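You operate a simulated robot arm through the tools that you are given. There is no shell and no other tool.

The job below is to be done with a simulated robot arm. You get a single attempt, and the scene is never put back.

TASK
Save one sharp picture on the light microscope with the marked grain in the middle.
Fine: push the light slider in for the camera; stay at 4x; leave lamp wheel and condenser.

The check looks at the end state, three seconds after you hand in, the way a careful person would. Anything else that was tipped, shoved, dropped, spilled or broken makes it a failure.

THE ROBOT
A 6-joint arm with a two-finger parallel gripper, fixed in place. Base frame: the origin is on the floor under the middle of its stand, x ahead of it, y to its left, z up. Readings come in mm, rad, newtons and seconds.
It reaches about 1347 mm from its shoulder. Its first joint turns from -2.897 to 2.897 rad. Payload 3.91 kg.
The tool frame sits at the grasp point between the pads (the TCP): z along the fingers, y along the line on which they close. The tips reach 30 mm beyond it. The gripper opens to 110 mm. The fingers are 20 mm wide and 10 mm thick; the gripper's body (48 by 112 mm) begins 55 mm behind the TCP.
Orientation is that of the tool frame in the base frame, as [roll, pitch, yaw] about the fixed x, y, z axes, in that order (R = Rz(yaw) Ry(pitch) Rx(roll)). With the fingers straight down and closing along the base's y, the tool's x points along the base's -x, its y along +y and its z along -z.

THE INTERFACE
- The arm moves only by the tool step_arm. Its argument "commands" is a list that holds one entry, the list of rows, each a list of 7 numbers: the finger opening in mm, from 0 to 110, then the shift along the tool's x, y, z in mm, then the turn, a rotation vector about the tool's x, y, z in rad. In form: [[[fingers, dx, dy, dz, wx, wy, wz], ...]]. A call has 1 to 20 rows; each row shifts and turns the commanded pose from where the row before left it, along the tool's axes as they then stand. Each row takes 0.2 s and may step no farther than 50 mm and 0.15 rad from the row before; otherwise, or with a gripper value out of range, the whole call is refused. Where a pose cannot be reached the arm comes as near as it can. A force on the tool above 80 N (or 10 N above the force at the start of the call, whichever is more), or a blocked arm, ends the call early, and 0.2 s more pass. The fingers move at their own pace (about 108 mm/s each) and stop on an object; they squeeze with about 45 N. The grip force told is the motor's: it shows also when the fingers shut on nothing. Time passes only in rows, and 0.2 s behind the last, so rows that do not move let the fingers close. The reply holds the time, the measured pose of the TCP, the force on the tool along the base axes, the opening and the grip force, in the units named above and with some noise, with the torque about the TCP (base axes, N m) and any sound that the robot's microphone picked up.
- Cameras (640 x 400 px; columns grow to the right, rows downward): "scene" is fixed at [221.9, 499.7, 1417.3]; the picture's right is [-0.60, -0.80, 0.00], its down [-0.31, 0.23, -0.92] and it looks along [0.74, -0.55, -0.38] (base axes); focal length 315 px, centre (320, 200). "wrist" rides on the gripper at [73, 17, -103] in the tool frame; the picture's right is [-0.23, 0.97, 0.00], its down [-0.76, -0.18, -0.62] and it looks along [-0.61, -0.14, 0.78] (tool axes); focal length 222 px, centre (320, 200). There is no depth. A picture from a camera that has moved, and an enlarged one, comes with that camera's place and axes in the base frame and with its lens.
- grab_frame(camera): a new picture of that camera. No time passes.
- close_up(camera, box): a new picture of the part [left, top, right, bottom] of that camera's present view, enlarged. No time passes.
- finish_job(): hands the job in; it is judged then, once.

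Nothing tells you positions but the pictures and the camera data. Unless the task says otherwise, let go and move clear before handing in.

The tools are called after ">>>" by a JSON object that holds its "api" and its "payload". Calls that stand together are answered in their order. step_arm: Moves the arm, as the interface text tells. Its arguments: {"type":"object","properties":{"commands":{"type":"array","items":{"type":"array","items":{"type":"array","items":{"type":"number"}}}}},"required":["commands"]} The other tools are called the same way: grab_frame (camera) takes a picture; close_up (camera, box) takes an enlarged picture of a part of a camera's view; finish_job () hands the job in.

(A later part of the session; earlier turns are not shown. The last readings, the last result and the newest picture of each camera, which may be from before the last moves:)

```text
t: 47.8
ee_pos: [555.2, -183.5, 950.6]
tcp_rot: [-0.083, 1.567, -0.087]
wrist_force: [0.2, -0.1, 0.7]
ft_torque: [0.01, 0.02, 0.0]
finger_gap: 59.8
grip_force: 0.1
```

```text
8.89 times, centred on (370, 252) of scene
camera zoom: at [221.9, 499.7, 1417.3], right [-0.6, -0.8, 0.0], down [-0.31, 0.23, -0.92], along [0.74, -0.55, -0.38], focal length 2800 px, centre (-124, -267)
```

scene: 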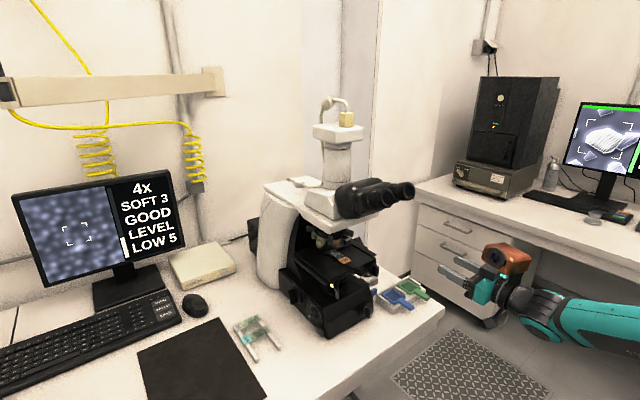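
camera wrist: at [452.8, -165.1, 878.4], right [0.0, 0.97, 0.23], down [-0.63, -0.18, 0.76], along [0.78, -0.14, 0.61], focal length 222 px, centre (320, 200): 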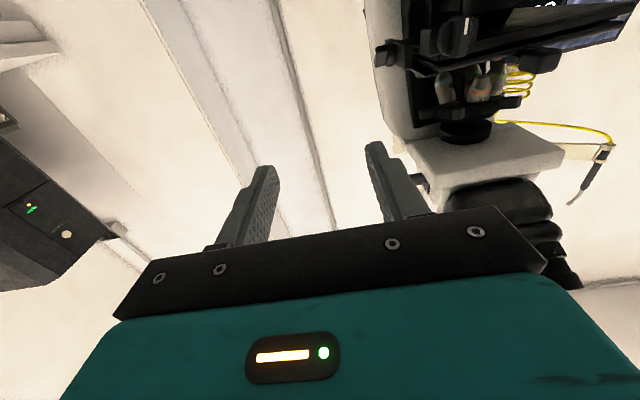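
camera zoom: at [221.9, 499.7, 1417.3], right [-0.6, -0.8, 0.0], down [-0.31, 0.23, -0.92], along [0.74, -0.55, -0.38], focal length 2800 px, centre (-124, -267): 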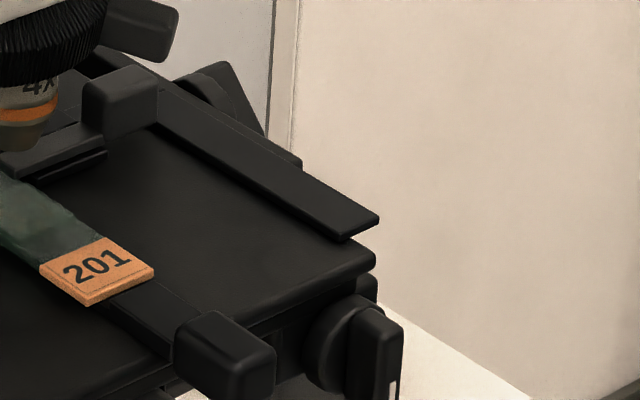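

The front knob's bar is vertical at about (695, -47, 918). I'll line up with it at x=555, narrow the fingers to 44 mm and look again.

>>> {"api": "step_arm", "payload": {"commands": [[[44, 8, 34, 0, 0, 0, 0], [44, 8, 34, 0, 0, 0, 0], [44, 8, 34, 0, 0, 0, 0], [44, 8, 34, 0, 0, 0, 0], [44, 0, 0, 40, 0, 0, 0]]]}}

>>> {"api": "grab_frame", "payload": {"camera": "wrist"}}

>>> {"api": "close_up", "payload": {"camera": "wrist", "box": [240, 60, 420, 200]}}

```text
t: 49.0
ee_pos: [603.3, -56.9, 927.7]
tcp_rot: [-0.06, 1.568, -0.053]
wrist_force: [-0.6, -0.4, 0.5]
ft_torque: [0.0, 0.04, -0.04]
finger_gap: 44.1
grip_force: 0.1
out of reach, approached as far as the arm can: row 4, 5
```

```text
taken
camera wrist: at [500.6, -39.1, 856.6], right [-0.01, 0.97, 0.23], down [-0.62, -0.18, 0.76], along [0.78, -0.14, 0.61], focal length 222 px, centre (320, 200)
```

wrist: 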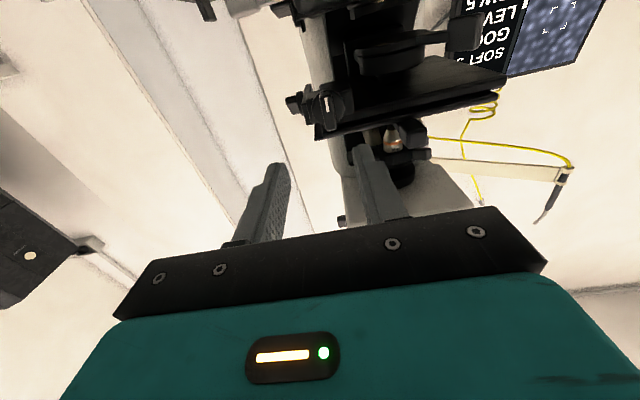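

```text
2.86 times, centred on (330, 130) of wrist
camera zoom: at [500.6, -39.1, 856.6], right [-0.01, 0.97, 0.23], down [-0.62, -0.18, 0.76], along [0.78, -0.14, 0.61], focal length 635 px, centre (291, 400)
```

zoom: 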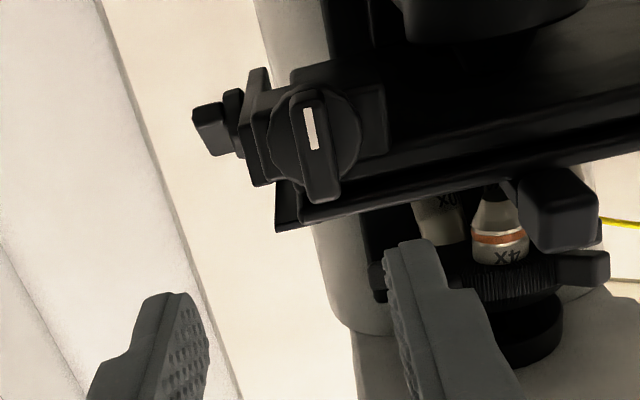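

The bar face is at about (696, -45, 917), with the tool about 12 mm off in y and 11 mm high. I'll correct this while moving forward partway.

>>> {"api": "step_arm", "payload": {"commands": [[[44, 5.5, 6, 18, 0, 0, 0], [44, 5.5, 6, 18, 0, 0, 0], [44, 0, 0, 0, 0, 0, 0]]]}}

>>> {"api": "close_up", "payload": {"camera": "wrist", "box": [240, 60, 420, 200]}}

```text
t: 49.8
ee_pos: [634.6, -65.0, 921.9]
tcp_rot: [-0.072, 1.569, -0.067]
wrist_force: [-0.8, -0.2, -0.6]
ft_torque: [-0.06, 0.01, 0.01]
finger_gap: 44.1
grip_force: 0.0
out of reach, approached as far as the arm can: row 1, 2
```

```text
2.86 times, centred on (330, 130) of wrist
camera zoom: at [532.4, -47.6, 850.7], right [-0.01, 0.97, 0.23], down [-0.62, -0.18, 0.76], along [0.78, -0.14, 0.61], focal length 635 px, centre (291, 400)
```

zoom: 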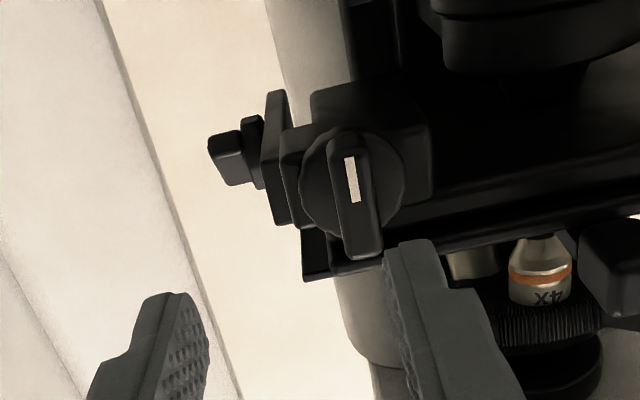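

At this level attitude the arm can't reach y=-45; it slid to y=-65. The bar is vertical, so tilting the tool downward in the x–z plane still grips it squarely. I'll back off, tilt by 0.4 rad and try again.

>>> {"api": "step_arm", "payload": {"commands": [[[44, 0, 0, -30, 0, 0, 0], [44, 0, 0, 0, 0, 0.13, 0], [44, 0, 0, 0, 0, 0.13, 0], [44, 0, 0, 0, 0, 0.14, 0], [44, 0, 10, 0, 0, 0, 0]]]}}

>>> {"api": "grab_frame", "payload": {"camera": "wrist"}}

```text
t: 51.0
ee_pos: [605.5, -56.2, 921.4]
tcp_rot: [-3.14, 1.173, 3.139]
wrist_force: [-0.4, 0.4, -0.4]
ft_torque: [0.0, 0.01, -0.01]
finger_gap: 44.2
grip_force: 0.1
```

```text
taken
camera wrist: at [482.4, -37.7, 895.9], right [0.09, 0.97, 0.21], down [-0.28, -0.18, 0.94], along [0.96, -0.14, 0.26], focal length 222 px, centre (320, 200)
```

wrist: 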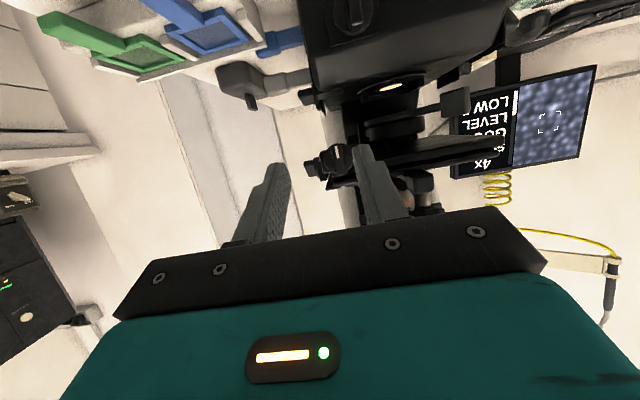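

No reach problem at this tilt. I'll move to a pre-grasp point on the line through the bar.

>>> {"api": "step_arm", "payload": {"commands": [[[44, -17.2, 5.5, 6, 0, 0, 0], [44, -17.2, 5.5, 6, 0, 0, 0], [44, 0, 0, 0, 0, 0, 0]]]}}

>>> {"api": "close_up", "payload": {"camera": "wrist", "box": [240, 80, 420, 210]}}

```text
t: 51.8
ee_pos: [629.5, -45.1, 948.4]
tcp_rot: [-3.141, 1.174, 3.14]
wrist_force: [0.4, 0.8, -1.2]
ft_torque: [-0.01, 0.01, 0.0]
finger_gap: 44.1
grip_force: 0.1
```

```text
3.08 times, centred on (330, 145) of wrist
camera zoom: at [507.1, -26.7, 923.7], right [0.09, 0.97, 0.21], down [-0.28, -0.18, 0.94], along [0.96, -0.14, 0.26], focal length 684 px, centre (289, 369)
```

zoom: 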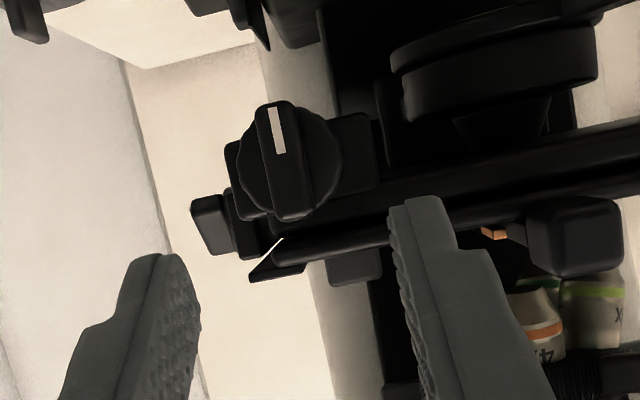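

The bar is lined up at about (696, -43, 918). I'll advance in stages.

>>> {"api": "step_arm", "payload": {"commands": [[[44, 0, 1, 15, 0, 0, 0], [44, 0, 0, 15, 0, 0, 0], [44, 0, 0, 8, 0, 0, 0]]]}}

>>> {"api": "close_up", "payload": {"camera": "wrist", "box": [240, 80, 420, 210]}}

```text
t: 52.6
ee_pos: [665.6, -42.7, 933.8]
tcp_rot: [3.141, 1.174, 3.138]
wrist_force: [-0.4, -0.2, 0.8]
ft_torque: [0.03, 0.02, -0.06]
finger_gap: 44.0
grip_force: 0.1
```

```text
3.08 times, centred on (330, 145) of wrist
camera zoom: at [542.6, -25.7, 908.2], right [0.09, 0.97, 0.21], down [-0.28, -0.18, 0.94], along [0.96, -0.14, 0.26], focal length 684 px, centre (289, 369)
```

zoom: 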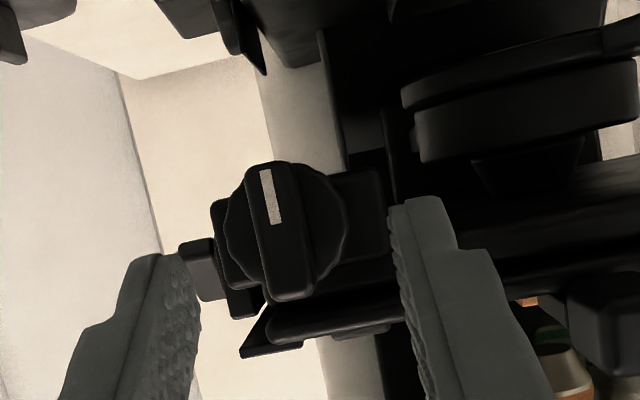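

The tips are just level with the bar's face. I'll go 10 mm further and close.

>>> {"api": "step_arm", "payload": {"commands": [[[44, 0, -0.5, 5, 0, 0, 0], [44, 0, 0, 5, 0, 0, 0]]]}}

>>> {"api": "step_arm", "payload": {"commands": [[[20, 0, 0, 0, 0, 0, 0], [0, 0, 0, 0, 0, 0, 0], [0, 0, 0, 0, 0, 0, 0]]]}}

>>> {"api": "close_up", "payload": {"camera": "wrist", "box": [240, 80, 420, 210]}}

>>> {"api": "close_up", "payload": {"camera": "scene", "box": [0, 160, 200, 290]}}

```text
t: 53.2
ee_pos: [674.9, -44.6, 930.6]
tcp_rot: [-3.141, 1.175, 3.14]
wrist_force: [-0.1, 0.2, 0.0]
ft_torque: [0.01, -0.01, 0.01]
finger_gap: 44.1
grip_force: 0.1
```

```text
t: 54.0
ee_pos: [674.7, -44.1, 929.7]
tcp_rot: [-3.141, 1.174, 3.137]
wrist_force: [1.8, -8.3, 1.0]
ft_torque: [-0.11, -0.2, -0.13]
finger_gap: 11.1
grip_force: 44.4
```

```text
3.08 times, centred on (330, 145) of wrist
camera zoom: at [551.4, -27.0, 904.7], right [0.09, 0.97, 0.21], down [-0.28, -0.18, 0.94], along [0.96, -0.15, 0.26], focal length 684 px, centre (289, 369)
```

zoom: 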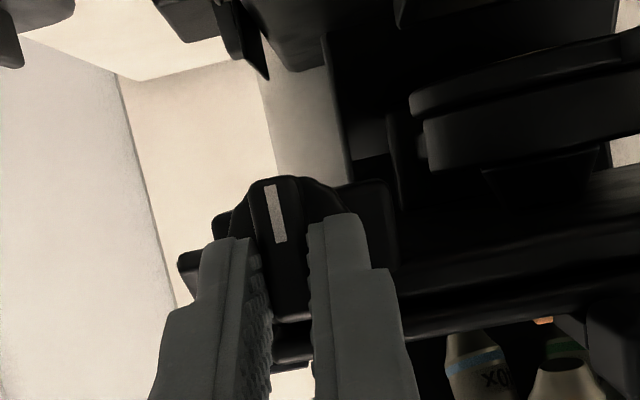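

```text
3.08 times, centred on (100, 225) of scene
camera zoom: at [221.9, 499.7, 1417.3], right [-0.6, -0.8, 0.0], down [-0.31, 0.23, -0.92], along [0.74, -0.55, -0.38], focal length 969 px, centre (997, 123)
```

zoom: 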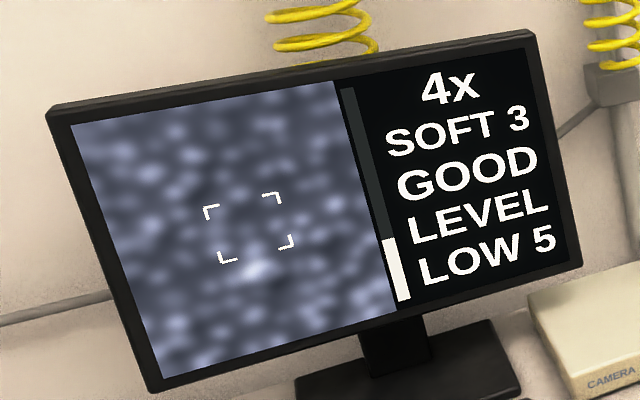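

The front knob is gripped. I'll turn it about the knob's own x axis, moving the TCP on its small arc, and see how the reading responds.

>>> {"api": "step_arm", "payload": {"commands": [[[0, 0.06, -1.27, 0.025, -0.0388, 0, 0.0922], [0, 0.06, -1.27, 0.025, -0.0388, 0, 0.0922]]]}}

>>> {"api": "close_up", "payload": {"camera": "scene", "box": [0, 160, 200, 290]}}

```text
t: 54.6
ee_pos: [674.6, -47.9, 930.4]
tcp_rot: [2.654, 1.127, 2.691]
wrist_force: [3.7, -14.2, -0.7]
ft_torque: [-0.22, -0.68, -0.39]
finger_gap: 11.0
grip_force: 44.6
```

```text
3.08 times, centred on (100, 225) of scene
camera zoom: at [221.9, 499.7, 1417.3], right [-0.6, -0.8, 0.0], down [-0.31, 0.23, -0.92], along [0.74, -0.55, -0.38], focal length 969 px, centre (997, 123)
```

zoom: 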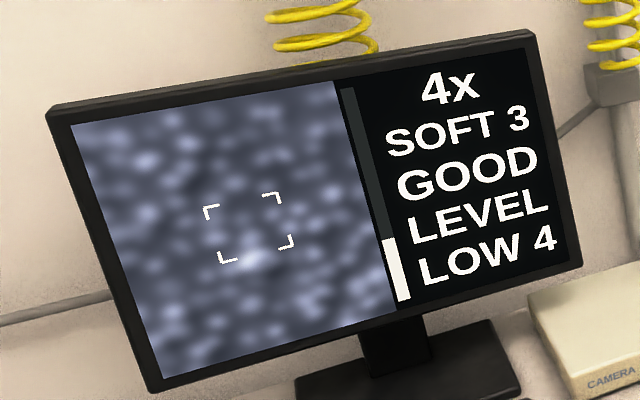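

LOW dropped from 5 to 4, so this is the right knob and direction. I'll continue by 0.3 rad and check.

>>> {"api": "step_arm", "payload": {"commands": [[[0, 0.06, -1.27, 0.025, -0.0388, 0, 0.0922], [0, 0.06, -1.27, 0.025, -0.0388, 0, 0.0922], [0, 0.06, -1.27, 0.025, -0.0388, 0, 0.0922]]]}}

>>> {"api": "close_up", "payload": {"camera": "scene", "box": [0, 160, 200, 290]}}

>>> {"api": "close_up", "payload": {"camera": "wrist", "box": [240, 80, 420, 210]}}

```text
t: 55.4
ee_pos: [674.8, -51.3, 928.5]
tcp_rot: [2.184, 0.94, 2.282]
wrist_force: [3.0, -17.9, 0.9]
ft_torque: [-0.17, -0.01, -0.32]
finger_gap: 10.8
grip_force: 45.2
```

```text
3.08 times, centred on (100, 225) of scene
camera zoom: at [221.9, 499.7, 1417.3], right [-0.6, -0.8, 0.0], down [-0.31, 0.23, -0.92], along [0.74, -0.55, -0.38], focal length 969 px, centre (997, 123)
```

zoom: 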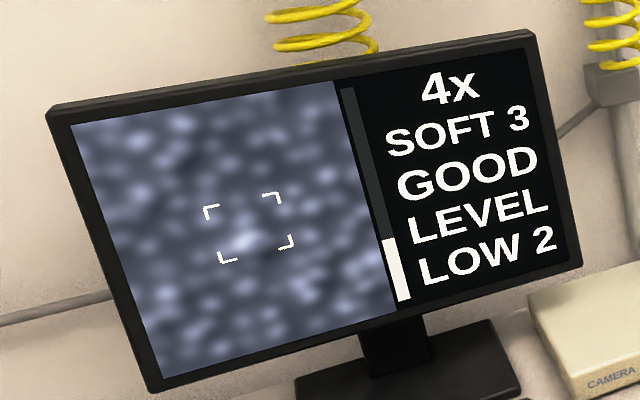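

```text
3.08 times, centred on (330, 145) of wrist
camera zoom: at [551.3, -22.5, 914.5], right [0.09, 0.75, 0.65], down [-0.28, -0.61, 0.74], along [0.95, -0.25, 0.16], focal length 684 px, centre (289, 369)
```

zoom: 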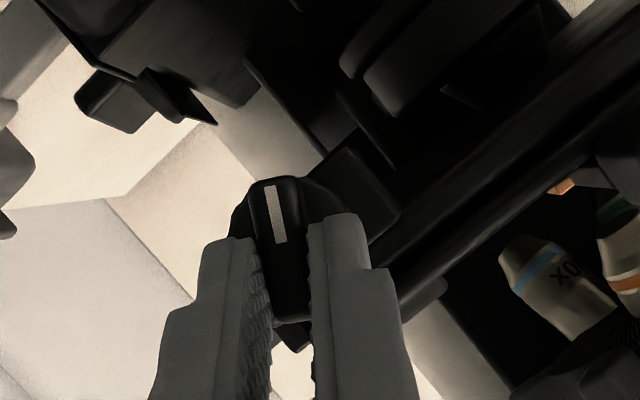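

LOW 2 now. I'll turn another 0.2 rad.

>>> {"api": "step_arm", "payload": {"commands": [[[0, 0.06, -1.27, 0.025, -0.0388, 0, 0.0922], [0, 0.06, -1.27, 0.025, -0.0388, 0, 0.0922]]]}}

>>> {"api": "close_up", "payload": {"camera": "scene", "box": [0, 160, 200, 290]}}

```text
t: 56.0
ee_pos: [673.7, -54.5, 927.4]
tcp_rot: [1.999, 0.781, 2.143]
wrist_force: [6.0, -23.0, 1.2]
ft_torque: [-0.19, -0.09, -0.42]
finger_gap: 10.8
grip_force: 45.3
```

```text
3.08 times, centred on (100, 225) of scene
camera zoom: at [221.9, 499.7, 1417.3], right [-0.6, -0.8, 0.0], down [-0.31, 0.23, -0.92], along [0.74, -0.55, -0.38], focal length 969 px, centre (997, 123)
```

zoom: 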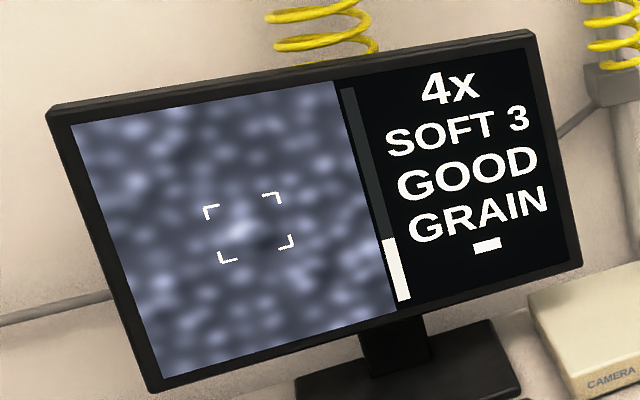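

The monitor now reads "GRAIN". I'll turn about 0.06 rad more for margin, then recheck.

>>> {"api": "step_arm", "payload": {"commands": [[[0, 0.03, -0.76, 0.01, -0.0233, 0, 0.0553]]]}}

>>> {"api": "close_up", "payload": {"camera": "scene", "box": [20, 170, 150, 270]}}

```text
t: 56.4
ee_pos: [675.3, -53.0, 926.7]
tcp_rot: [1.954, 0.732, 2.113]
wrist_force: [7.6, -21.8, 2.9]
ft_torque: [-0.21, -0.02, -0.43]
finger_gap: 10.8
grip_force: 44.9
```

```text
4.00 times, centred on (85, 220) of scene
camera zoom: at [221.9, 499.7, 1417.3], right [-0.6, -0.8, 0.0], down [-0.31, 0.23, -0.92], along [0.74, -0.55, -0.38], focal length 1260 px, centre (1260, 120)
```

zoom: 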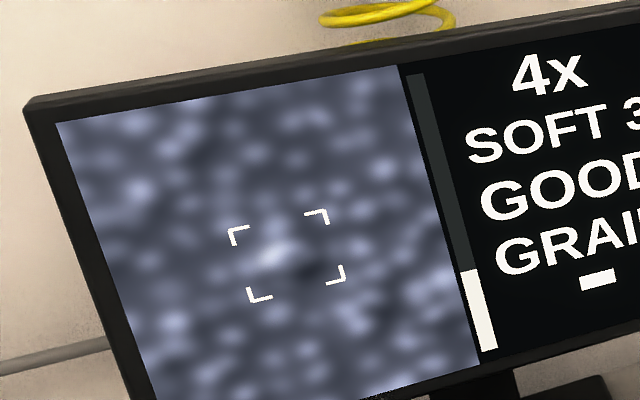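

The grain is centred in the frame. I'll open the fingers and check that the reading stays put.

>>> {"api": "step_arm", "payload": {"commands": [[[14, 0, 0, 0, 0, 0, 0], [40, 0, 0, 0, 0, 0, 0], [44, 0, 0, 0, 0, 0, 0]]]}}

>>> {"api": "close_up", "payload": {"camera": "scene", "box": [0, 160, 200, 290]}}

>>> {"api": "close_up", "payload": {"camera": "wrist", "box": [220, 60, 420, 210]}}

```text
t: 57.2
ee_pos: [673.6, -52.4, 926.6]
tcp_rot: [1.957, 0.734, 2.117]
wrist_force: [-0.3, -0.1, 0.0]
ft_torque: [-0.02, -0.02, 0.0]
finger_gap: 44.1
grip_force: 0.1
```

```text
3.08 times, centred on (100, 225) of scene
camera zoom: at [221.9, 499.7, 1417.3], right [-0.6, -0.8, 0.0], down [-0.31, 0.23, -0.92], along [0.74, -0.55, -0.38], focal length 969 px, centre (997, 123)
```

zoom: 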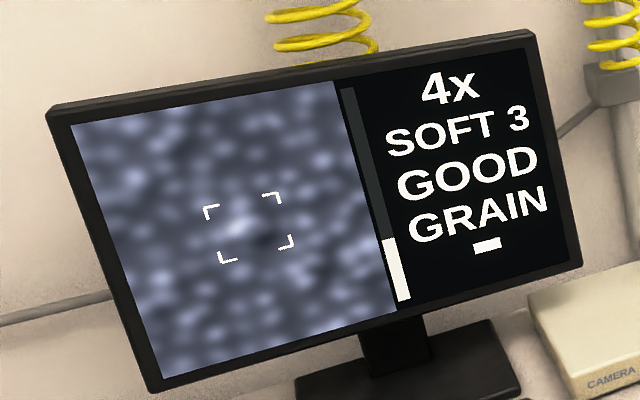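

```text
2.67 times, centred on (320, 135) of wrist
camera zoom: at [550.9, -21.0, 919.9], right [0.09, 0.56, 0.82], down [-0.28, -0.78, 0.56], along [0.96, -0.28, 0.09], focal length 592 px, centre (320, 373)
```

zoom: 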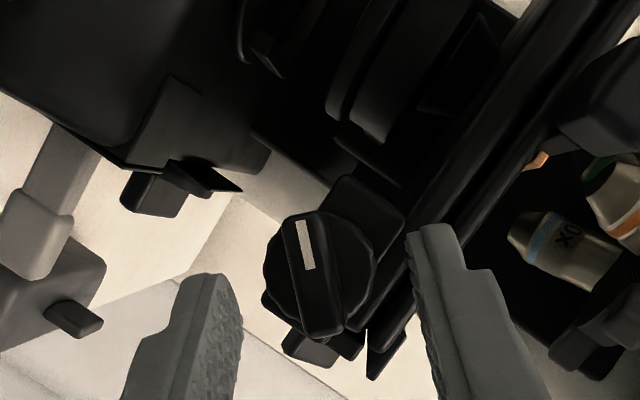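

GRAIN holds after release. Focus is next, and the large knob on the +y side is the likely coarse focus. I'll retreat, undo the roll and bring the tool back to pointing down in front of the microscope.

>>> {"api": "step_arm", "payload": {"commands": [[[44, 0, 0, -20, 0, 0, 0], [44, 0, 0, -20, 0, 0, 0], [44, 0, 0, -25, 0, 0, 0], [44, 0, 0, 0, 0.0493, 0, -0.117], [44, 0, 0, 0, 0.0493, 0, -0.117], [44, 0, 0, 0, 0.0493, 0, -0.117], [44, 0, 0, 0, 0.0493, 0, -0.117], [44, 0, 0, 0, 0.0493, 0, -0.117], [44, 0, 0, 0, 0.0493, 0, -0.117], [44, 0, 0, -40, 0, 0, 0], [44, 0, 0, -40, 0, 0, 0], [44, 0, 0, -20, 0, 0, 0]]]}}

>>> {"api": "grab_frame", "payload": {"camera": "scene"}}

```text
t: 59.8
ee_pos: [521.4, -69.7, 985.8]
tcp_rot: [-3.138, 1.174, 3.141]
wrist_force: [0.3, -0.5, -0.8]
ft_torque: [0.02, -0.04, 0.0]
finger_gap: 44.1
grip_force: 0.1
```

```text
taken
```

scene: 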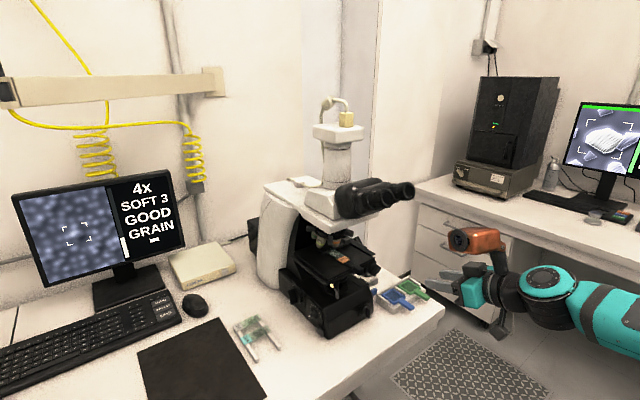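

I'll back away a little more in x so the orange box clears the eyepieces, then tilt the tool to point down.

>>> {"api": "step_arm", "payload": {"commands": [[[44, 17.5, 0, -41.5, 0, 0, 0], [44, 17.5, 0, -41.5, 0, 0, 0], [44, 0, 0, 0, 0, 0.146, 0], [44, 0, 0, 0, 0, 0.146, 0], [44, 0, 0, 0, 0, 0.146, 0], [44, 0, 0, 0, 0, 0.146, 0], [44, 0, 0, 0, 0, 0.146, 0], [44, 0, 0, 0, 0, 0.146, 0], [44, 0, 0, 0, 0, 0.146, 0], [44, 0, 0, 0, 0, 0.146, 0]]]}}

>>> {"api": "grab_frame", "payload": {"camera": "scene"}}

```text
t: 62.0
ee_pos: [430.8, -69.8, 984.1]
tcp_rot: [-3.14, 0.003, 3.138]
wrist_force: [0.1, 0.2, 0.2]
ft_torque: [0.03, -0.05, 0.04]
finger_gap: 44.0
grip_force: 0.1
```

```text
taken
```

scene: 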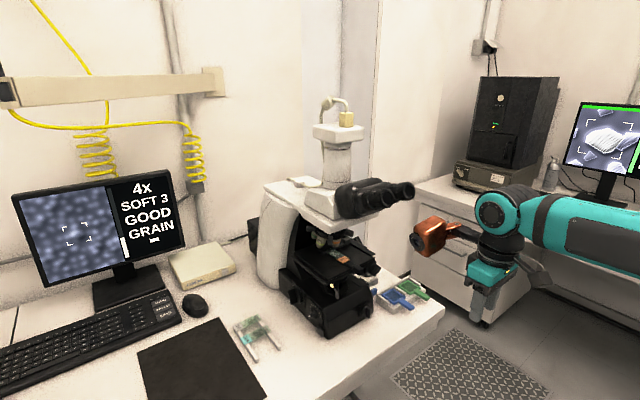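

The tool points down and is clear. I'll cross to the +y side in front of the eyepieces, then yaw so the orange box faces -y.

>>> {"api": "step_arm", "payload": {"commands": [[[44, 0, 46, 0, 0, 0, 0], [44, 0, 46, 0, 0, 0, 0], [44, 0, 46, 0, 0, 0, 0], [44, 0, 46, 0, 0, 0, 0], [44, 0, 46, 0, 0, 0, 0], [44, 0, 46, 0, 0, 0, 0], [44, 0, 46, 0, 0, 0, 0], [44, 0, 0, 0, 0, 0, 0.1427], [44, 0, 0, 0, 0, 0, 0.1427], [44, 0, 0, 0, 0, 0, 0.1427], [44, 0, 0, 0, 0, 0, 0.1427], [44, 0, 0, 0, 0, 0, 0.1427], [44, 0, 0, 0, 0, 0, 0.1427], [44, 0, 0, 0, 0, 0, 0.1427], [44, 0, 0, 0, 0, 0, 0.1427], [44, 0, 0, 0, 0, 0, 0.1427], [44, 0, 0, 0, 0, 0, 0.1427], [44, 0, 0, 0, 0, 0, 0.1427]]]}}

>>> {"api": "grab_frame", "payload": {"camera": "scene"}}

>>> {"api": "grab_frame", "payload": {"camera": "wrist"}}

```text
t: 65.8
ee_pos: [433.6, 252.3, 983.4]
tcp_rot: [3.137, 0.003, 1.565]
wrist_force: [0.2, -0.1, -0.6]
ft_torque: [0.01, -0.03, 0.02]
finger_gap: 43.8
grip_force: 0.1
```

```text
taken
```

scene: 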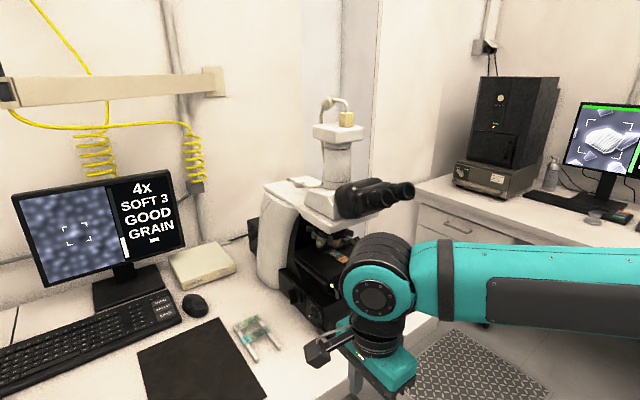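

```text
taken
camera wrist: at [449.9, 325.7, 1087.5], right [0.97, -0.23, 0.01], down [-0.19, -0.76, 0.62], along [-0.14, -0.61, -0.78], focal length 222 px, centre (320, 200)
```

wrist: 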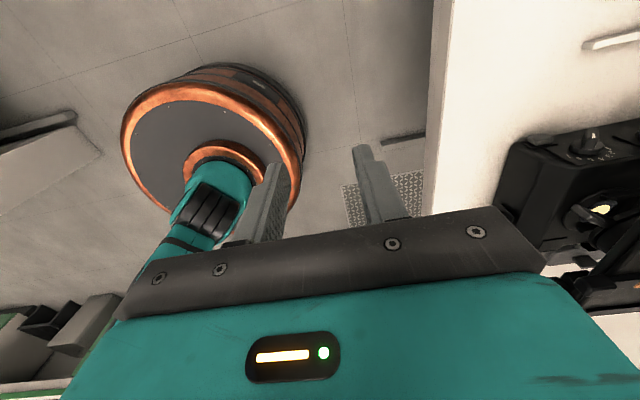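

The way on the +y side is open. I'll move forward beside the microscope, keeping y≈290.

>>> {"api": "step_arm", "payload": {"commands": [[[44, 4.2, 45, 0, 0, 0, 0], [44, 4.2, 45, 0, 0, 0, 0], [44, 4.2, 45, 0, 0, 0, 0], [44, 4.2, 45, 0, 0, 0, 0], [44, 4.2, 45, 0, 0, 0, 0], [44, 4.2, 45, 0, 0, 0, 0], [44, 4.2, 45, 0, 0, 0, 0], [44, 4.2, 45, 0, 0, 0, 0], [44, 4.2, 45, 0, 0, 0, 0]]]}}

>>> {"api": "grab_frame", "payload": {"camera": "scene"}}

>>> {"api": "grab_frame", "payload": {"camera": "wrist"}}

```text
t: 67.8
ee_pos: [838.8, 287.4, 987.4]
tcp_rot: [3.136, 0.003, 1.567]
wrist_force: [-0.3, 0.1, 1.0]
ft_torque: [-0.01, -0.04, 0.01]
finger_gap: 43.8
grip_force: 0.0
```

```text
taken
```

scene: 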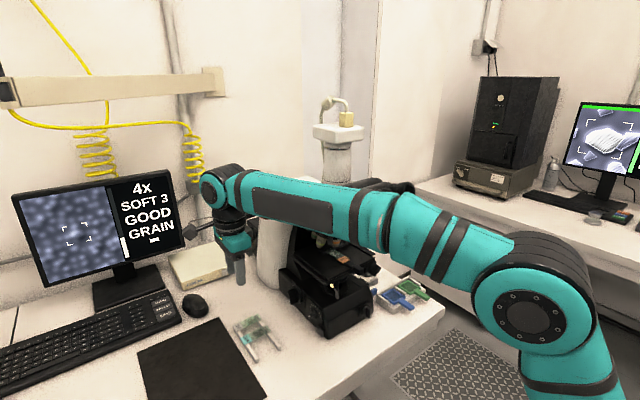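

```text
taken
camera wrist: at [855.2, 361.8, 1091.6], right [0.97, -0.23, 0.01], down [-0.18, -0.76, 0.62], along [-0.14, -0.61, -0.78], focal length 222 px, centre (320, 200)
```

wrist: 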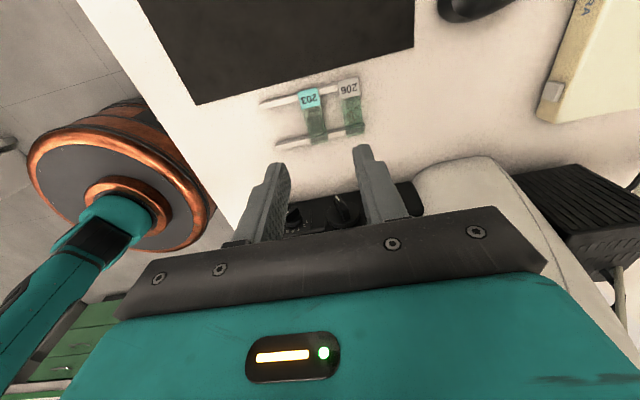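

I'm beside the microscope on the +y side, well above the slide rack. Now I'll tilt the tool toward -y to face the large side knob.

>>> {"api": "step_arm", "payload": {"commands": [[[44, 0, 0, 0, 0, -0.1386, 0], [44, 0, 0, 0, 0, -0.1386, 0], [44, 0, 0, 0, 0, -0.1386, 0], [44, 0, 0, 0, 0, -0.1386, 0], [44, 0, 0, 0, 0, -0.1386, 0], [44, 0, 0, 0, 0, -0.1386, 0], [44, 0, 0, 0, 0, -0.1386, 0]]]}}

>>> {"api": "grab_frame", "payload": {"camera": "scene"}}

>>> {"api": "grab_frame", "payload": {"camera": "wrist"}}

```text
t: 69.4
ee_pos: [837.6, 288.9, 984.2]
tcp_rot: [3.13, 0.975, 1.559]
wrist_force: [-0.9, 0.2, 1.2]
ft_torque: [-0.01, -0.01, 0.02]
finger_gap: 44.2
grip_force: 0.0
```

```text
taken
```

scene: 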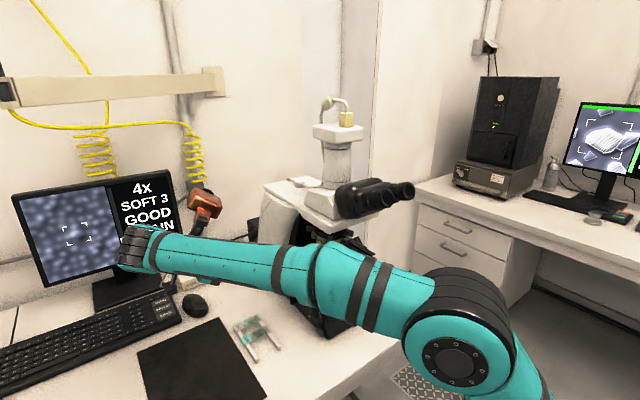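

```text
taken
camera wrist: at [855.8, 415.4, 984.7], right [0.97, -0.13, 0.19], down [-0.18, 0.09, 0.98], along [-0.15, -0.99, 0.06], focal length 222 px, centre (320, 200)
```

wrist: 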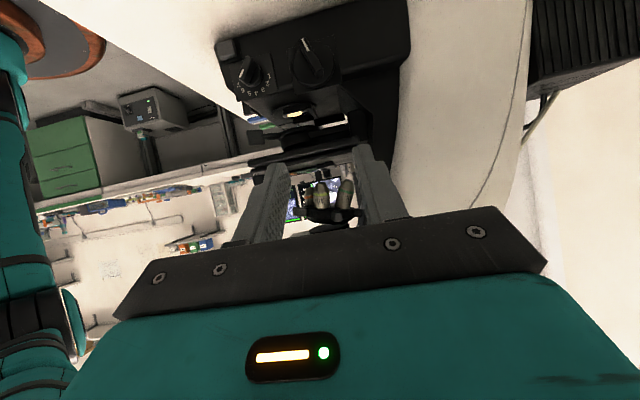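

The knob is visible in the upside-down view, along with the lamp wheel beside it. I'll zoom in.

>>> {"api": "close_up", "payload": {"camera": "wrist", "box": [210, 10, 420, 150]}}

>>> {"api": "close_up", "payload": {"camera": "wrist", "box": [270, 20, 360, 100]}}

```text
2.86 times, centred on (315, 80) of wrist
camera zoom: at [855.8, 415.4, 984.7], right [0.97, -0.13, 0.19], down [-0.18, 0.09, 0.98], along [-0.15, -0.99, 0.06], focal length 635 px, centre (334, 543)
```

zoom: 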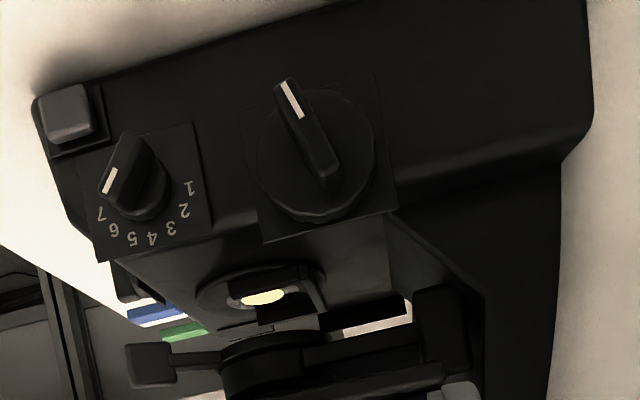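

```text
5.00 times, centred on (315, 60) of wrist
camera zoom: at [855.8, 415.4, 984.7], right [0.97, -0.13, 0.19], down [-0.18, 0.09, 0.98], along [-0.15, -0.99, 0.06], focal length 1111 px, centre (345, 900)
```

zoom: 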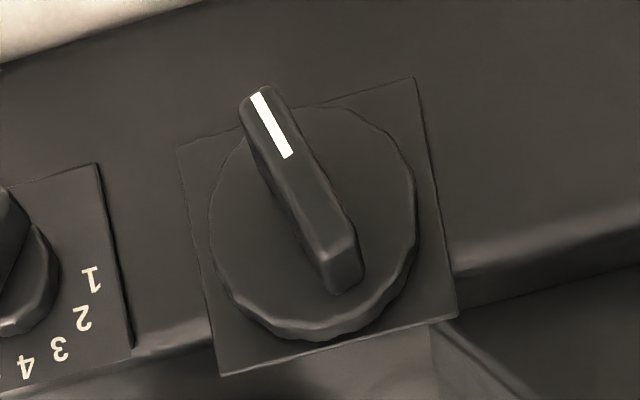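

The knob's bar leans about 14° (top toward +x), centred near (837, 140, 834). I'll align the gripper with that lean and move to a pre-grasp.

>>> {"api": "step_arm", "payload": {"commands": [[[44, 0, 0, 0, 0.0687, 0, -0.1014], [44, 0, 0, 0, 0.0687, 0, -0.1014], [44, 11.3, 11.9, 39.9, 0, 0, 0], [44, 11.3, 11.9, 39.9, 0, 0, 0], [44, 11.3, 11.9, 39.9, 0, 0, 0]]]}}

>>> {"api": "grab_frame", "payload": {"camera": "wrist"}}

>>> {"api": "close_up", "payload": {"camera": "wrist", "box": [230, 60, 410, 200]}}

>>> {"api": "grab_frame", "payload": {"camera": "scene"}}

```text
t: 70.6
ee_pos: [844.0, 195.9, 866.7]
tcp_rot: [-2.732, 0.931, 1.903]
wrist_force: [0.1, 0.2, 0.6]
ft_torque: [-0.04, -0.02, -0.01]
finger_gap: 44.0
grip_force: 0.0
out of reach, approached as far as the arm can: row 2
```

```text
taken
camera wrist: at [861.1, 322.4, 863.4], right [0.99, -0.13, -0.05], down [0.06, 0.09, 0.99], along [-0.12, -0.99, 0.09], focal length 222 px, centre (320, 200)
```

wrist: 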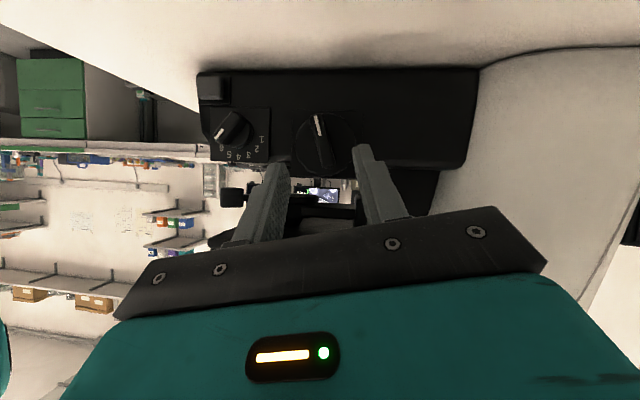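

```text
2.86 times, centred on (320, 130) of wrist
camera zoom: at [861.1, 322.4, 863.4], right [0.99, -0.13, -0.05], down [0.06, 0.09, 0.99], along [-0.12, -0.99, 0.09], focal length 635 px, centre (320, 400)
```

zoom: 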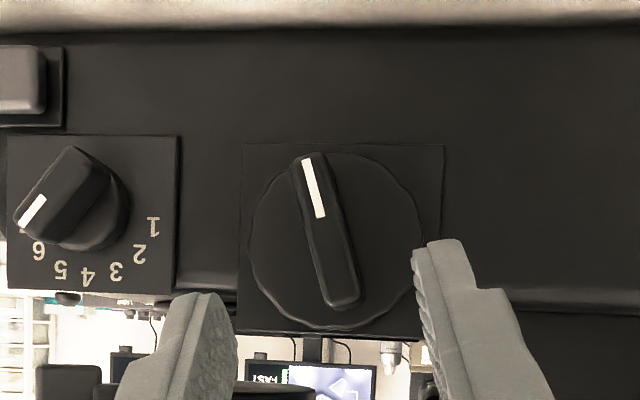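

```text
taken
```

scene: 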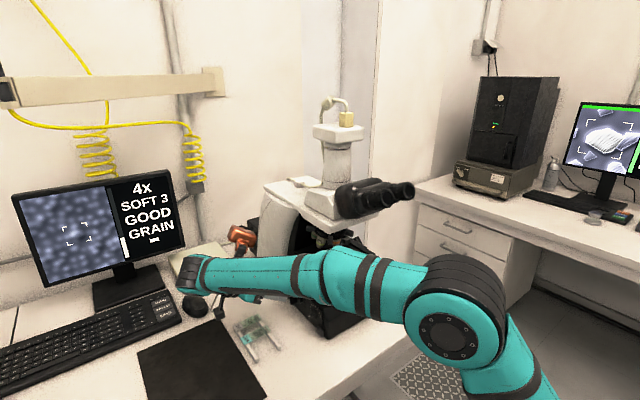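

Now I see the knob head-on: its axis is at about (840, ·, 833) and the bar centre near (839, 141, 833). I'll trim the alignment and move halfway in.

>>> {"api": "step_arm", "payload": {"commands": [[[44, -5.9, 3.8, -4, 0, 0, 0], [44, 0, 0, 12, 0, 0, 0], [44, 0, 0, 12, 0, 0, 0], [44, 0, 0, 0, 0, 0, 0]]]}}

>>> {"api": "close_up", "payload": {"camera": "wrist", "box": [230, 70, 410, 210]}}

```text
t: 71.6
ee_pos: [847.9, 173.8, 860.0]
tcp_rot: [-2.733, 0.929, 1.903]
wrist_force: [0.4, -0.4, 0.0]
ft_torque: [-0.04, 0.0, -0.01]
finger_gap: 44.1
grip_force: 0.0
```

```text
2.86 times, centred on (320, 140) of wrist
camera zoom: at [863.5, 301.0, 856.2], right [0.99, -0.13, -0.05], down [0.06, 0.09, 0.99], along [-0.13, -0.99, 0.09], focal length 635 px, centre (320, 371)
```

zoom: 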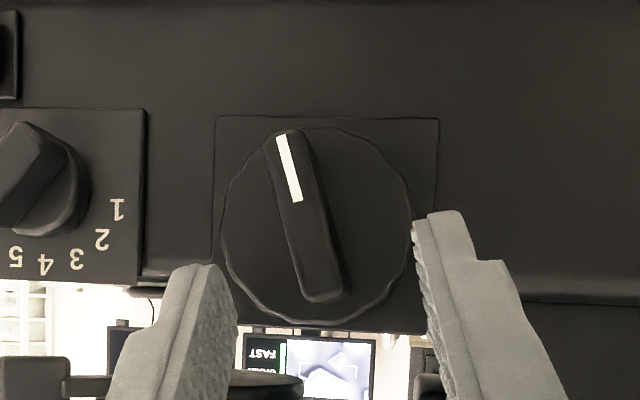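

A small trim and then a slow advance to the bar.

>>> {"api": "step_arm", "payload": {"commands": [[[40, 3.1, -2.9, 2.1, 0, 0, 0], [40, 0, 0, 7, 0, 0, 0], [40, 0, 0, 5, 0, 0, 0]]]}}

>>> {"api": "close_up", "payload": {"camera": "wrist", "box": [230, 70, 410, 210]}}

```text
t: 72.4
ee_pos: [841.8, 165.9, 851.0]
tcp_rot: [-2.734, 0.93, 1.904]
wrist_force: [0.5, 0.1, 0.3]
ft_torque: [-0.01, -0.04, 0.0]
finger_gap: 40.0
grip_force: 0.0
```

```text
2.86 times, centred on (320, 140) of wrist
camera zoom: at [858.1, 291.8, 847.0], right [0.99, -0.13, -0.05], down [0.06, 0.08, 0.99], along [-0.12, -0.99, 0.09], focal length 635 px, centre (320, 371)
```

zoom: 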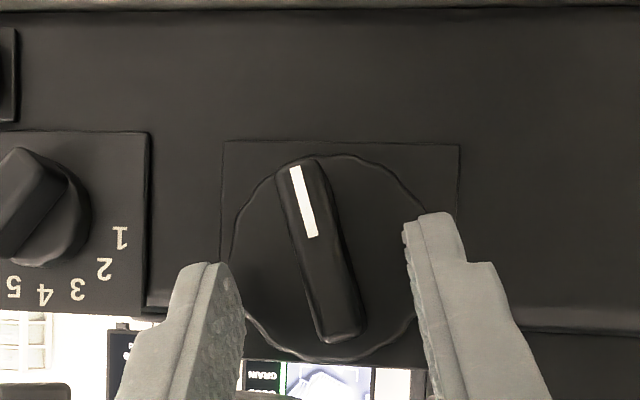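

Everything lines up and there's no contact yet. I'll advance with 3 mm steps and watch the force.

>>> {"api": "step_arm", "payload": {"commands": [[[40, -0.8, 0, 3, 0, 0, 0], [40, -0.8, 0, 3, 0, 0, 0]]]}}

>>> {"api": "step_arm", "payload": {"commands": [[[40, -0.5, 0, 2, 0, 0, 0]]]}}

>>> {"api": "close_up", "payload": {"camera": "wrist", "box": [230, 70, 410, 210]}}

```text
t: 73.0
ee_pos: [841.2, 159.0, 848.6]
tcp_rot: [-2.732, 0.929, 1.904]
wrist_force: [0.5, 0.6, -0.3]
ft_torque: [0.02, 0.02, 0.01]
finger_gap: 40.3
grip_force: 0.0
```

```text
t: 73.4
ee_pos: [839.7, 159.1, 849.1]
tcp_rot: [-2.734, 0.931, 1.904]
wrist_force: [0.8, 12.5, 3.7]
ft_torque: [0.05, -0.05, 0.34]
finger_gap: 40.5
grip_force: 0.2
```

```text
2.86 times, centred on (320, 140) of wrist
camera zoom: at [856.7, 285.8, 844.6], right [0.99, -0.13, -0.05], down [0.06, 0.09, 0.99], along [-0.12, -0.99, 0.09], focal length 635 px, centre (320, 371)
```

zoom: 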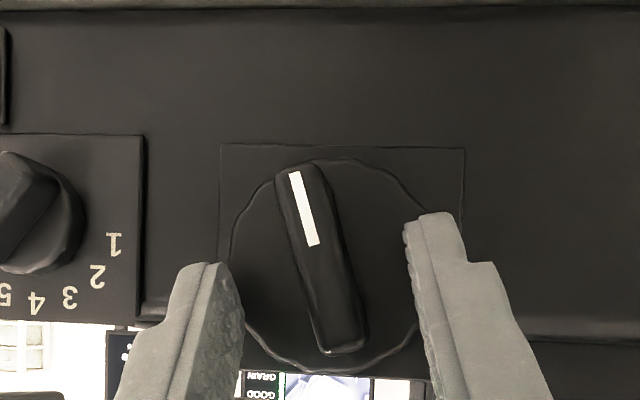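

The fingertips just touched the disc at about 12 N. I'll back off 2 mm and close on the bar.

>>> {"api": "step_arm", "payload": {"commands": [[[40, 0, 0, -2.5, 0, 0, 0], [20, 0, 0, 0, 0, 0, 0], [0, 0, 0, 0, 0, 0, 0], [0, 0, 0, 0, 0, 0, 0]]]}}

>>> {"api": "close_up", "payload": {"camera": "wrist", "box": [230, 70, 410, 210]}}

>>> {"api": "grab_frame", "payload": {"camera": "scene"}}

```text
t: 74.4
ee_pos: [841.7, 158.5, 849.7]
tcp_rot: [-2.735, 0.93, 1.903]
wrist_force: [28.3, 10.0, 1.2]
ft_torque: [0.09, -0.5, 0.71]
finger_gap: 11.0
grip_force: 44.5
```

```text
2.86 times, centred on (320, 140) of wrist
camera zoom: at [858.7, 285.8, 844.9], right [0.99, -0.13, -0.05], down [0.06, 0.09, 0.99], along [-0.12, -0.99, 0.09], focal length 635 px, centre (320, 371)
```

zoom: 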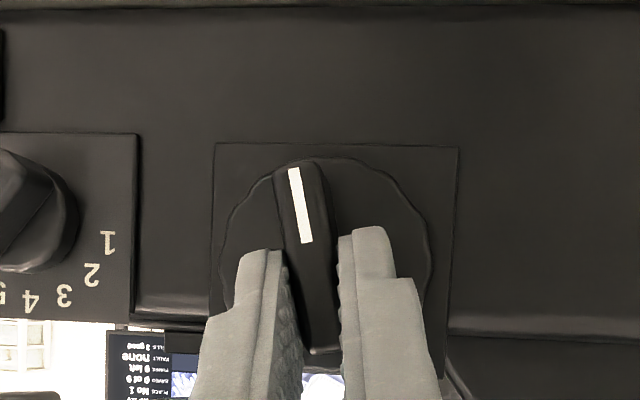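

```text
taken
```

scene: 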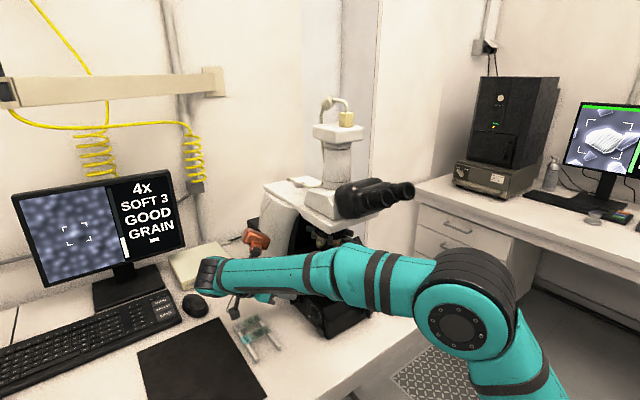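

The bar is held with an 11 mm gap, with some sideways load from a slight offset. I'll shift about 1.5 mm to relieve it, then turn +0.1 rad about the knob axis and read the monitor.

>>> {"api": "step_arm", "payload": {"commands": [[[0, 0, 1.5, 0, 0, 0, 0], [0, -0.08, 1.68, -0.06, 0.0564, 0, -0.0825]]]}}

>>> {"api": "close_up", "payload": {"camera": "scene", "box": [0, 160, 200, 290]}}

>>> {"api": "close_up", "payload": {"camera": "wrist", "box": [230, 70, 410, 210]}}

```text
t: 75.0
ee_pos: [843.4, 159.0, 848.8]
tcp_rot: [-2.579, 0.891, 2.022]
wrist_force: [9.3, 7.5, 2.1]
ft_torque: [-0.81, -0.17, 0.67]
finger_gap: 10.9
grip_force: 44.8
```

```text
3.08 times, centred on (100, 225) of scene
camera zoom: at [221.9, 499.7, 1417.3], right [-0.6, -0.8, 0.0], down [-0.31, 0.23, -0.92], along [0.74, -0.55, -0.38], focal length 969 px, centre (997, 123)
```

zoom: 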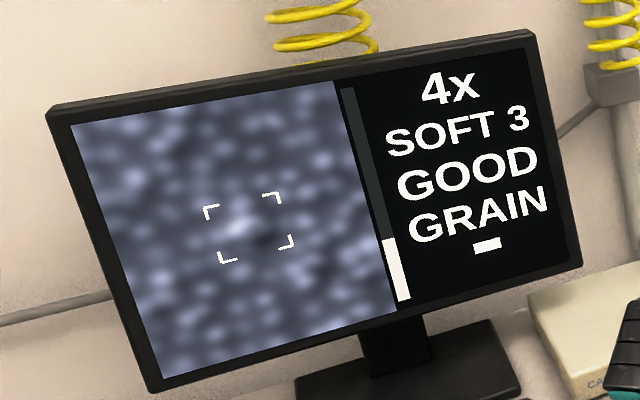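

```text
2.86 times, centred on (320, 140) of wrist
camera zoom: at [860.0, 285.8, 842.8], right [0.98, -0.13, -0.15], down [0.16, 0.08, 0.98], along [-0.12, -0.99, 0.1], focal length 635 px, centre (320, 371)
```

zoom: 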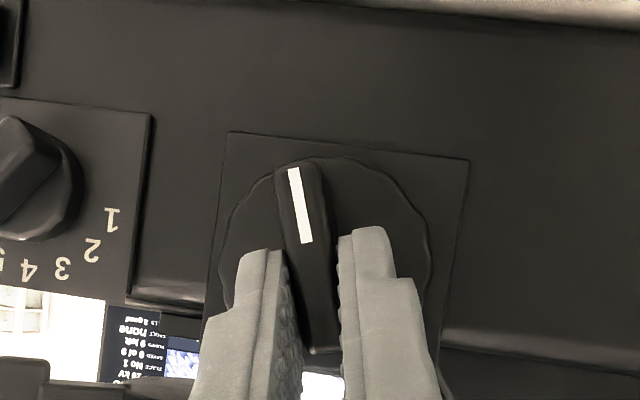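

The bar turned with the gripper and it still reads SOFT 3. I'll turn another 0.2 rad.

>>> {"api": "step_arm", "payload": {"commands": [[[0, -0.08, 1.68, -0.06, 0.0564, 0, -0.0825], [0, -0.08, 1.68, -0.06, 0.0564, 0, -0.0825]]]}}

>>> {"api": "close_up", "payload": {"camera": "scene", "box": [0, 160, 200, 290]}}

```text
t: 75.6
ee_pos: [847.4, 159.9, 846.8]
tcp_rot: [-2.324, 0.784, 2.217]
wrist_force: [-9.0, 2.6, -15.9]
ft_torque: [0.04, -0.02, 0.26]
finger_gap: 11.1
grip_force: 44.7
```

```text
3.08 times, centred on (100, 225) of scene
camera zoom: at [221.9, 499.7, 1417.3], right [-0.6, -0.8, 0.0], down [-0.31, 0.23, -0.92], along [0.74, -0.55, -0.38], focal length 969 px, centre (997, 123)
```

zoom: 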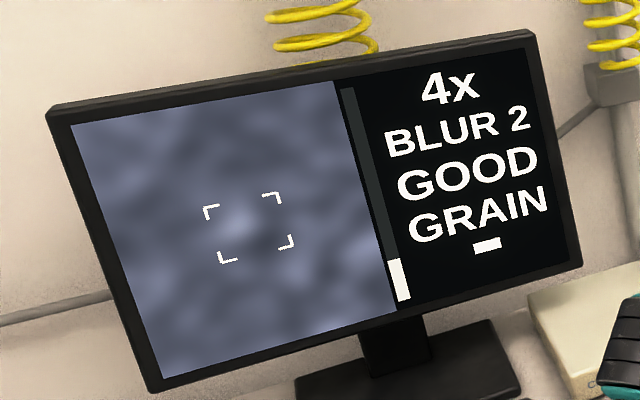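

It went to BLUR 2 with a lower meter, so this is the focus knob and I need the other direction. I'll go back 0.3 rad and then 0.1 past the start.

>>> {"api": "step_arm", "payload": {"commands": [[[0, 0.218, -1.66, 0.154, -0.0564, 0, 0.0825], [0, 0.218, -1.66, 0.154, -0.0564, 0, 0.0825], [0, 0.218, -1.66, 0.154, -0.0564, 0, 0.0825], [0, 0.218, -1.66, 0.154, -0.0564, 0, 0.0825]]]}}

>>> {"api": "close_up", "payload": {"camera": "scene", "box": [0, 160, 200, 290]}}

```text
t: 76.6
ee_pos: [839.9, 158.5, 850.3]
tcp_rot: [-2.897, 0.959, 1.77]
wrist_force: [-20.2, 0.2, -19.2]
ft_torque: [-0.08, 0.33, 0.03]
finger_gap: 10.9
grip_force: 44.8
```

```text
3.08 times, centred on (100, 225) of scene
camera zoom: at [221.9, 499.7, 1417.3], right [-0.6, -0.8, 0.0], down [-0.31, 0.23, -0.92], along [0.74, -0.55, -0.38], focal length 969 px, centre (997, 123)
```

zoom: 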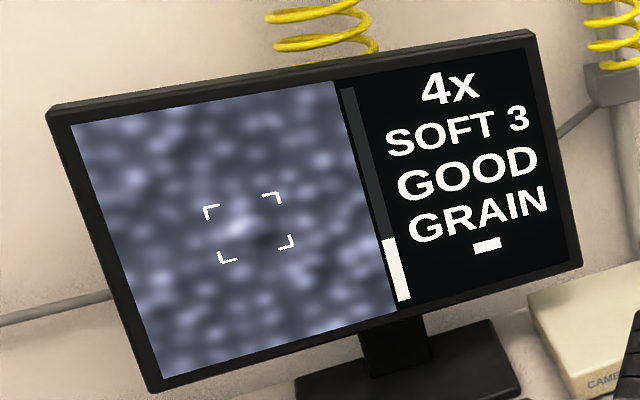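

Back at SOFT 3. I'll continue another 0.2 rad in this direction.

>>> {"api": "step_arm", "payload": {"commands": [[[0, 0.218, -1.66, 0.154, -0.0564, 0, 0.0825], [0, 0.218, -1.66, 0.154, -0.0564, 0, 0.0825]]]}}

>>> {"api": "close_up", "payload": {"camera": "scene", "box": [0, 160, 200, 290]}}

>>> {"api": "close_up", "payload": {"camera": "wrist", "box": [230, 70, 410, 210]}}

```text
t: 77.2
ee_pos: [837.1, 159.0, 848.3]
tcp_rot: [3.035, 0.968, 1.479]
wrist_force: [-21.5, 4.3, -15.5]
ft_torque: [0.99, 0.4, -0.06]
finger_gap: 10.6
grip_force: 45.5
```

```text
3.08 times, centred on (100, 225) of scene
camera zoom: at [221.9, 499.7, 1417.3], right [-0.6, -0.8, 0.0], down [-0.31, 0.23, -0.92], along [0.74, -0.55, -0.38], focal length 969 px, centre (997, 123)
```

zoom: 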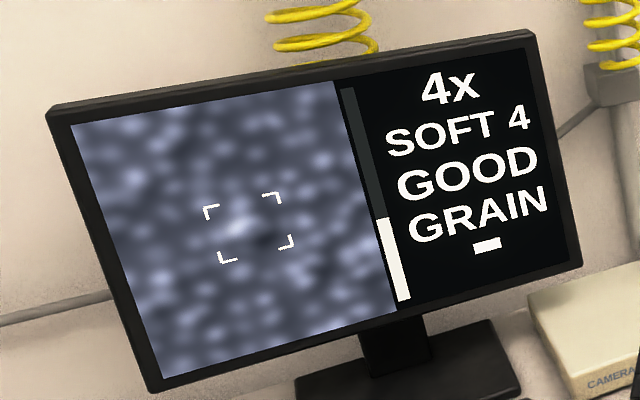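

```text
2.86 times, centred on (320, 140) of wrist
camera zoom: at [854.5, 285.8, 850.5], right [0.96, -0.13, 0.25], down [-0.24, 0.09, 0.97], along [-0.15, -0.99, 0.05], focal length 635 px, centre (320, 371)
```

zoom: 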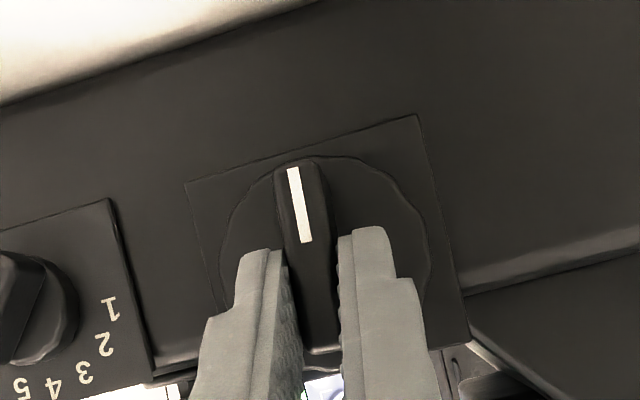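

SOFT 4 with the meter rising, so this is the right way. I'll continue by 0.3 rad.

>>> {"api": "step_arm", "payload": {"commands": [[[0, 0.218, -1.66, 0.154, -0.0564, 0, 0.0825], [0, 0.218, -1.66, 0.154, -0.0564, 0, 0.0825], [0, 0.218, -1.66, 0.154, -0.0564, 0, 0.0825]]]}}

>>> {"api": "close_up", "payload": {"camera": "scene", "box": [0, 160, 200, 290]}}

```text
t: 78.0
ee_pos: [831.7, 160.2, 848.9]
tcp_rot: [2.548, 0.88, 1.089]
wrist_force: [-20.6, 7.2, -1.4]
ft_torque: [-0.56, 0.34, -0.29]
finger_gap: 10.6
grip_force: 44.4
```

```text
3.08 times, centred on (100, 225) of scene
camera zoom: at [221.9, 499.7, 1417.3], right [-0.6, -0.8, 0.0], down [-0.31, 0.23, -0.92], along [0.74, -0.55, -0.38], focal length 969 px, centre (997, 123)
```

zoom: 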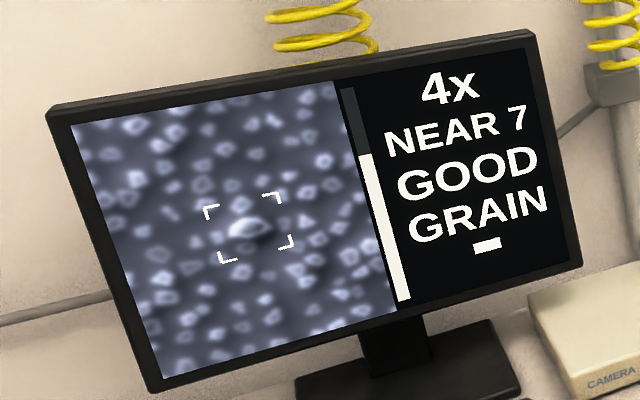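

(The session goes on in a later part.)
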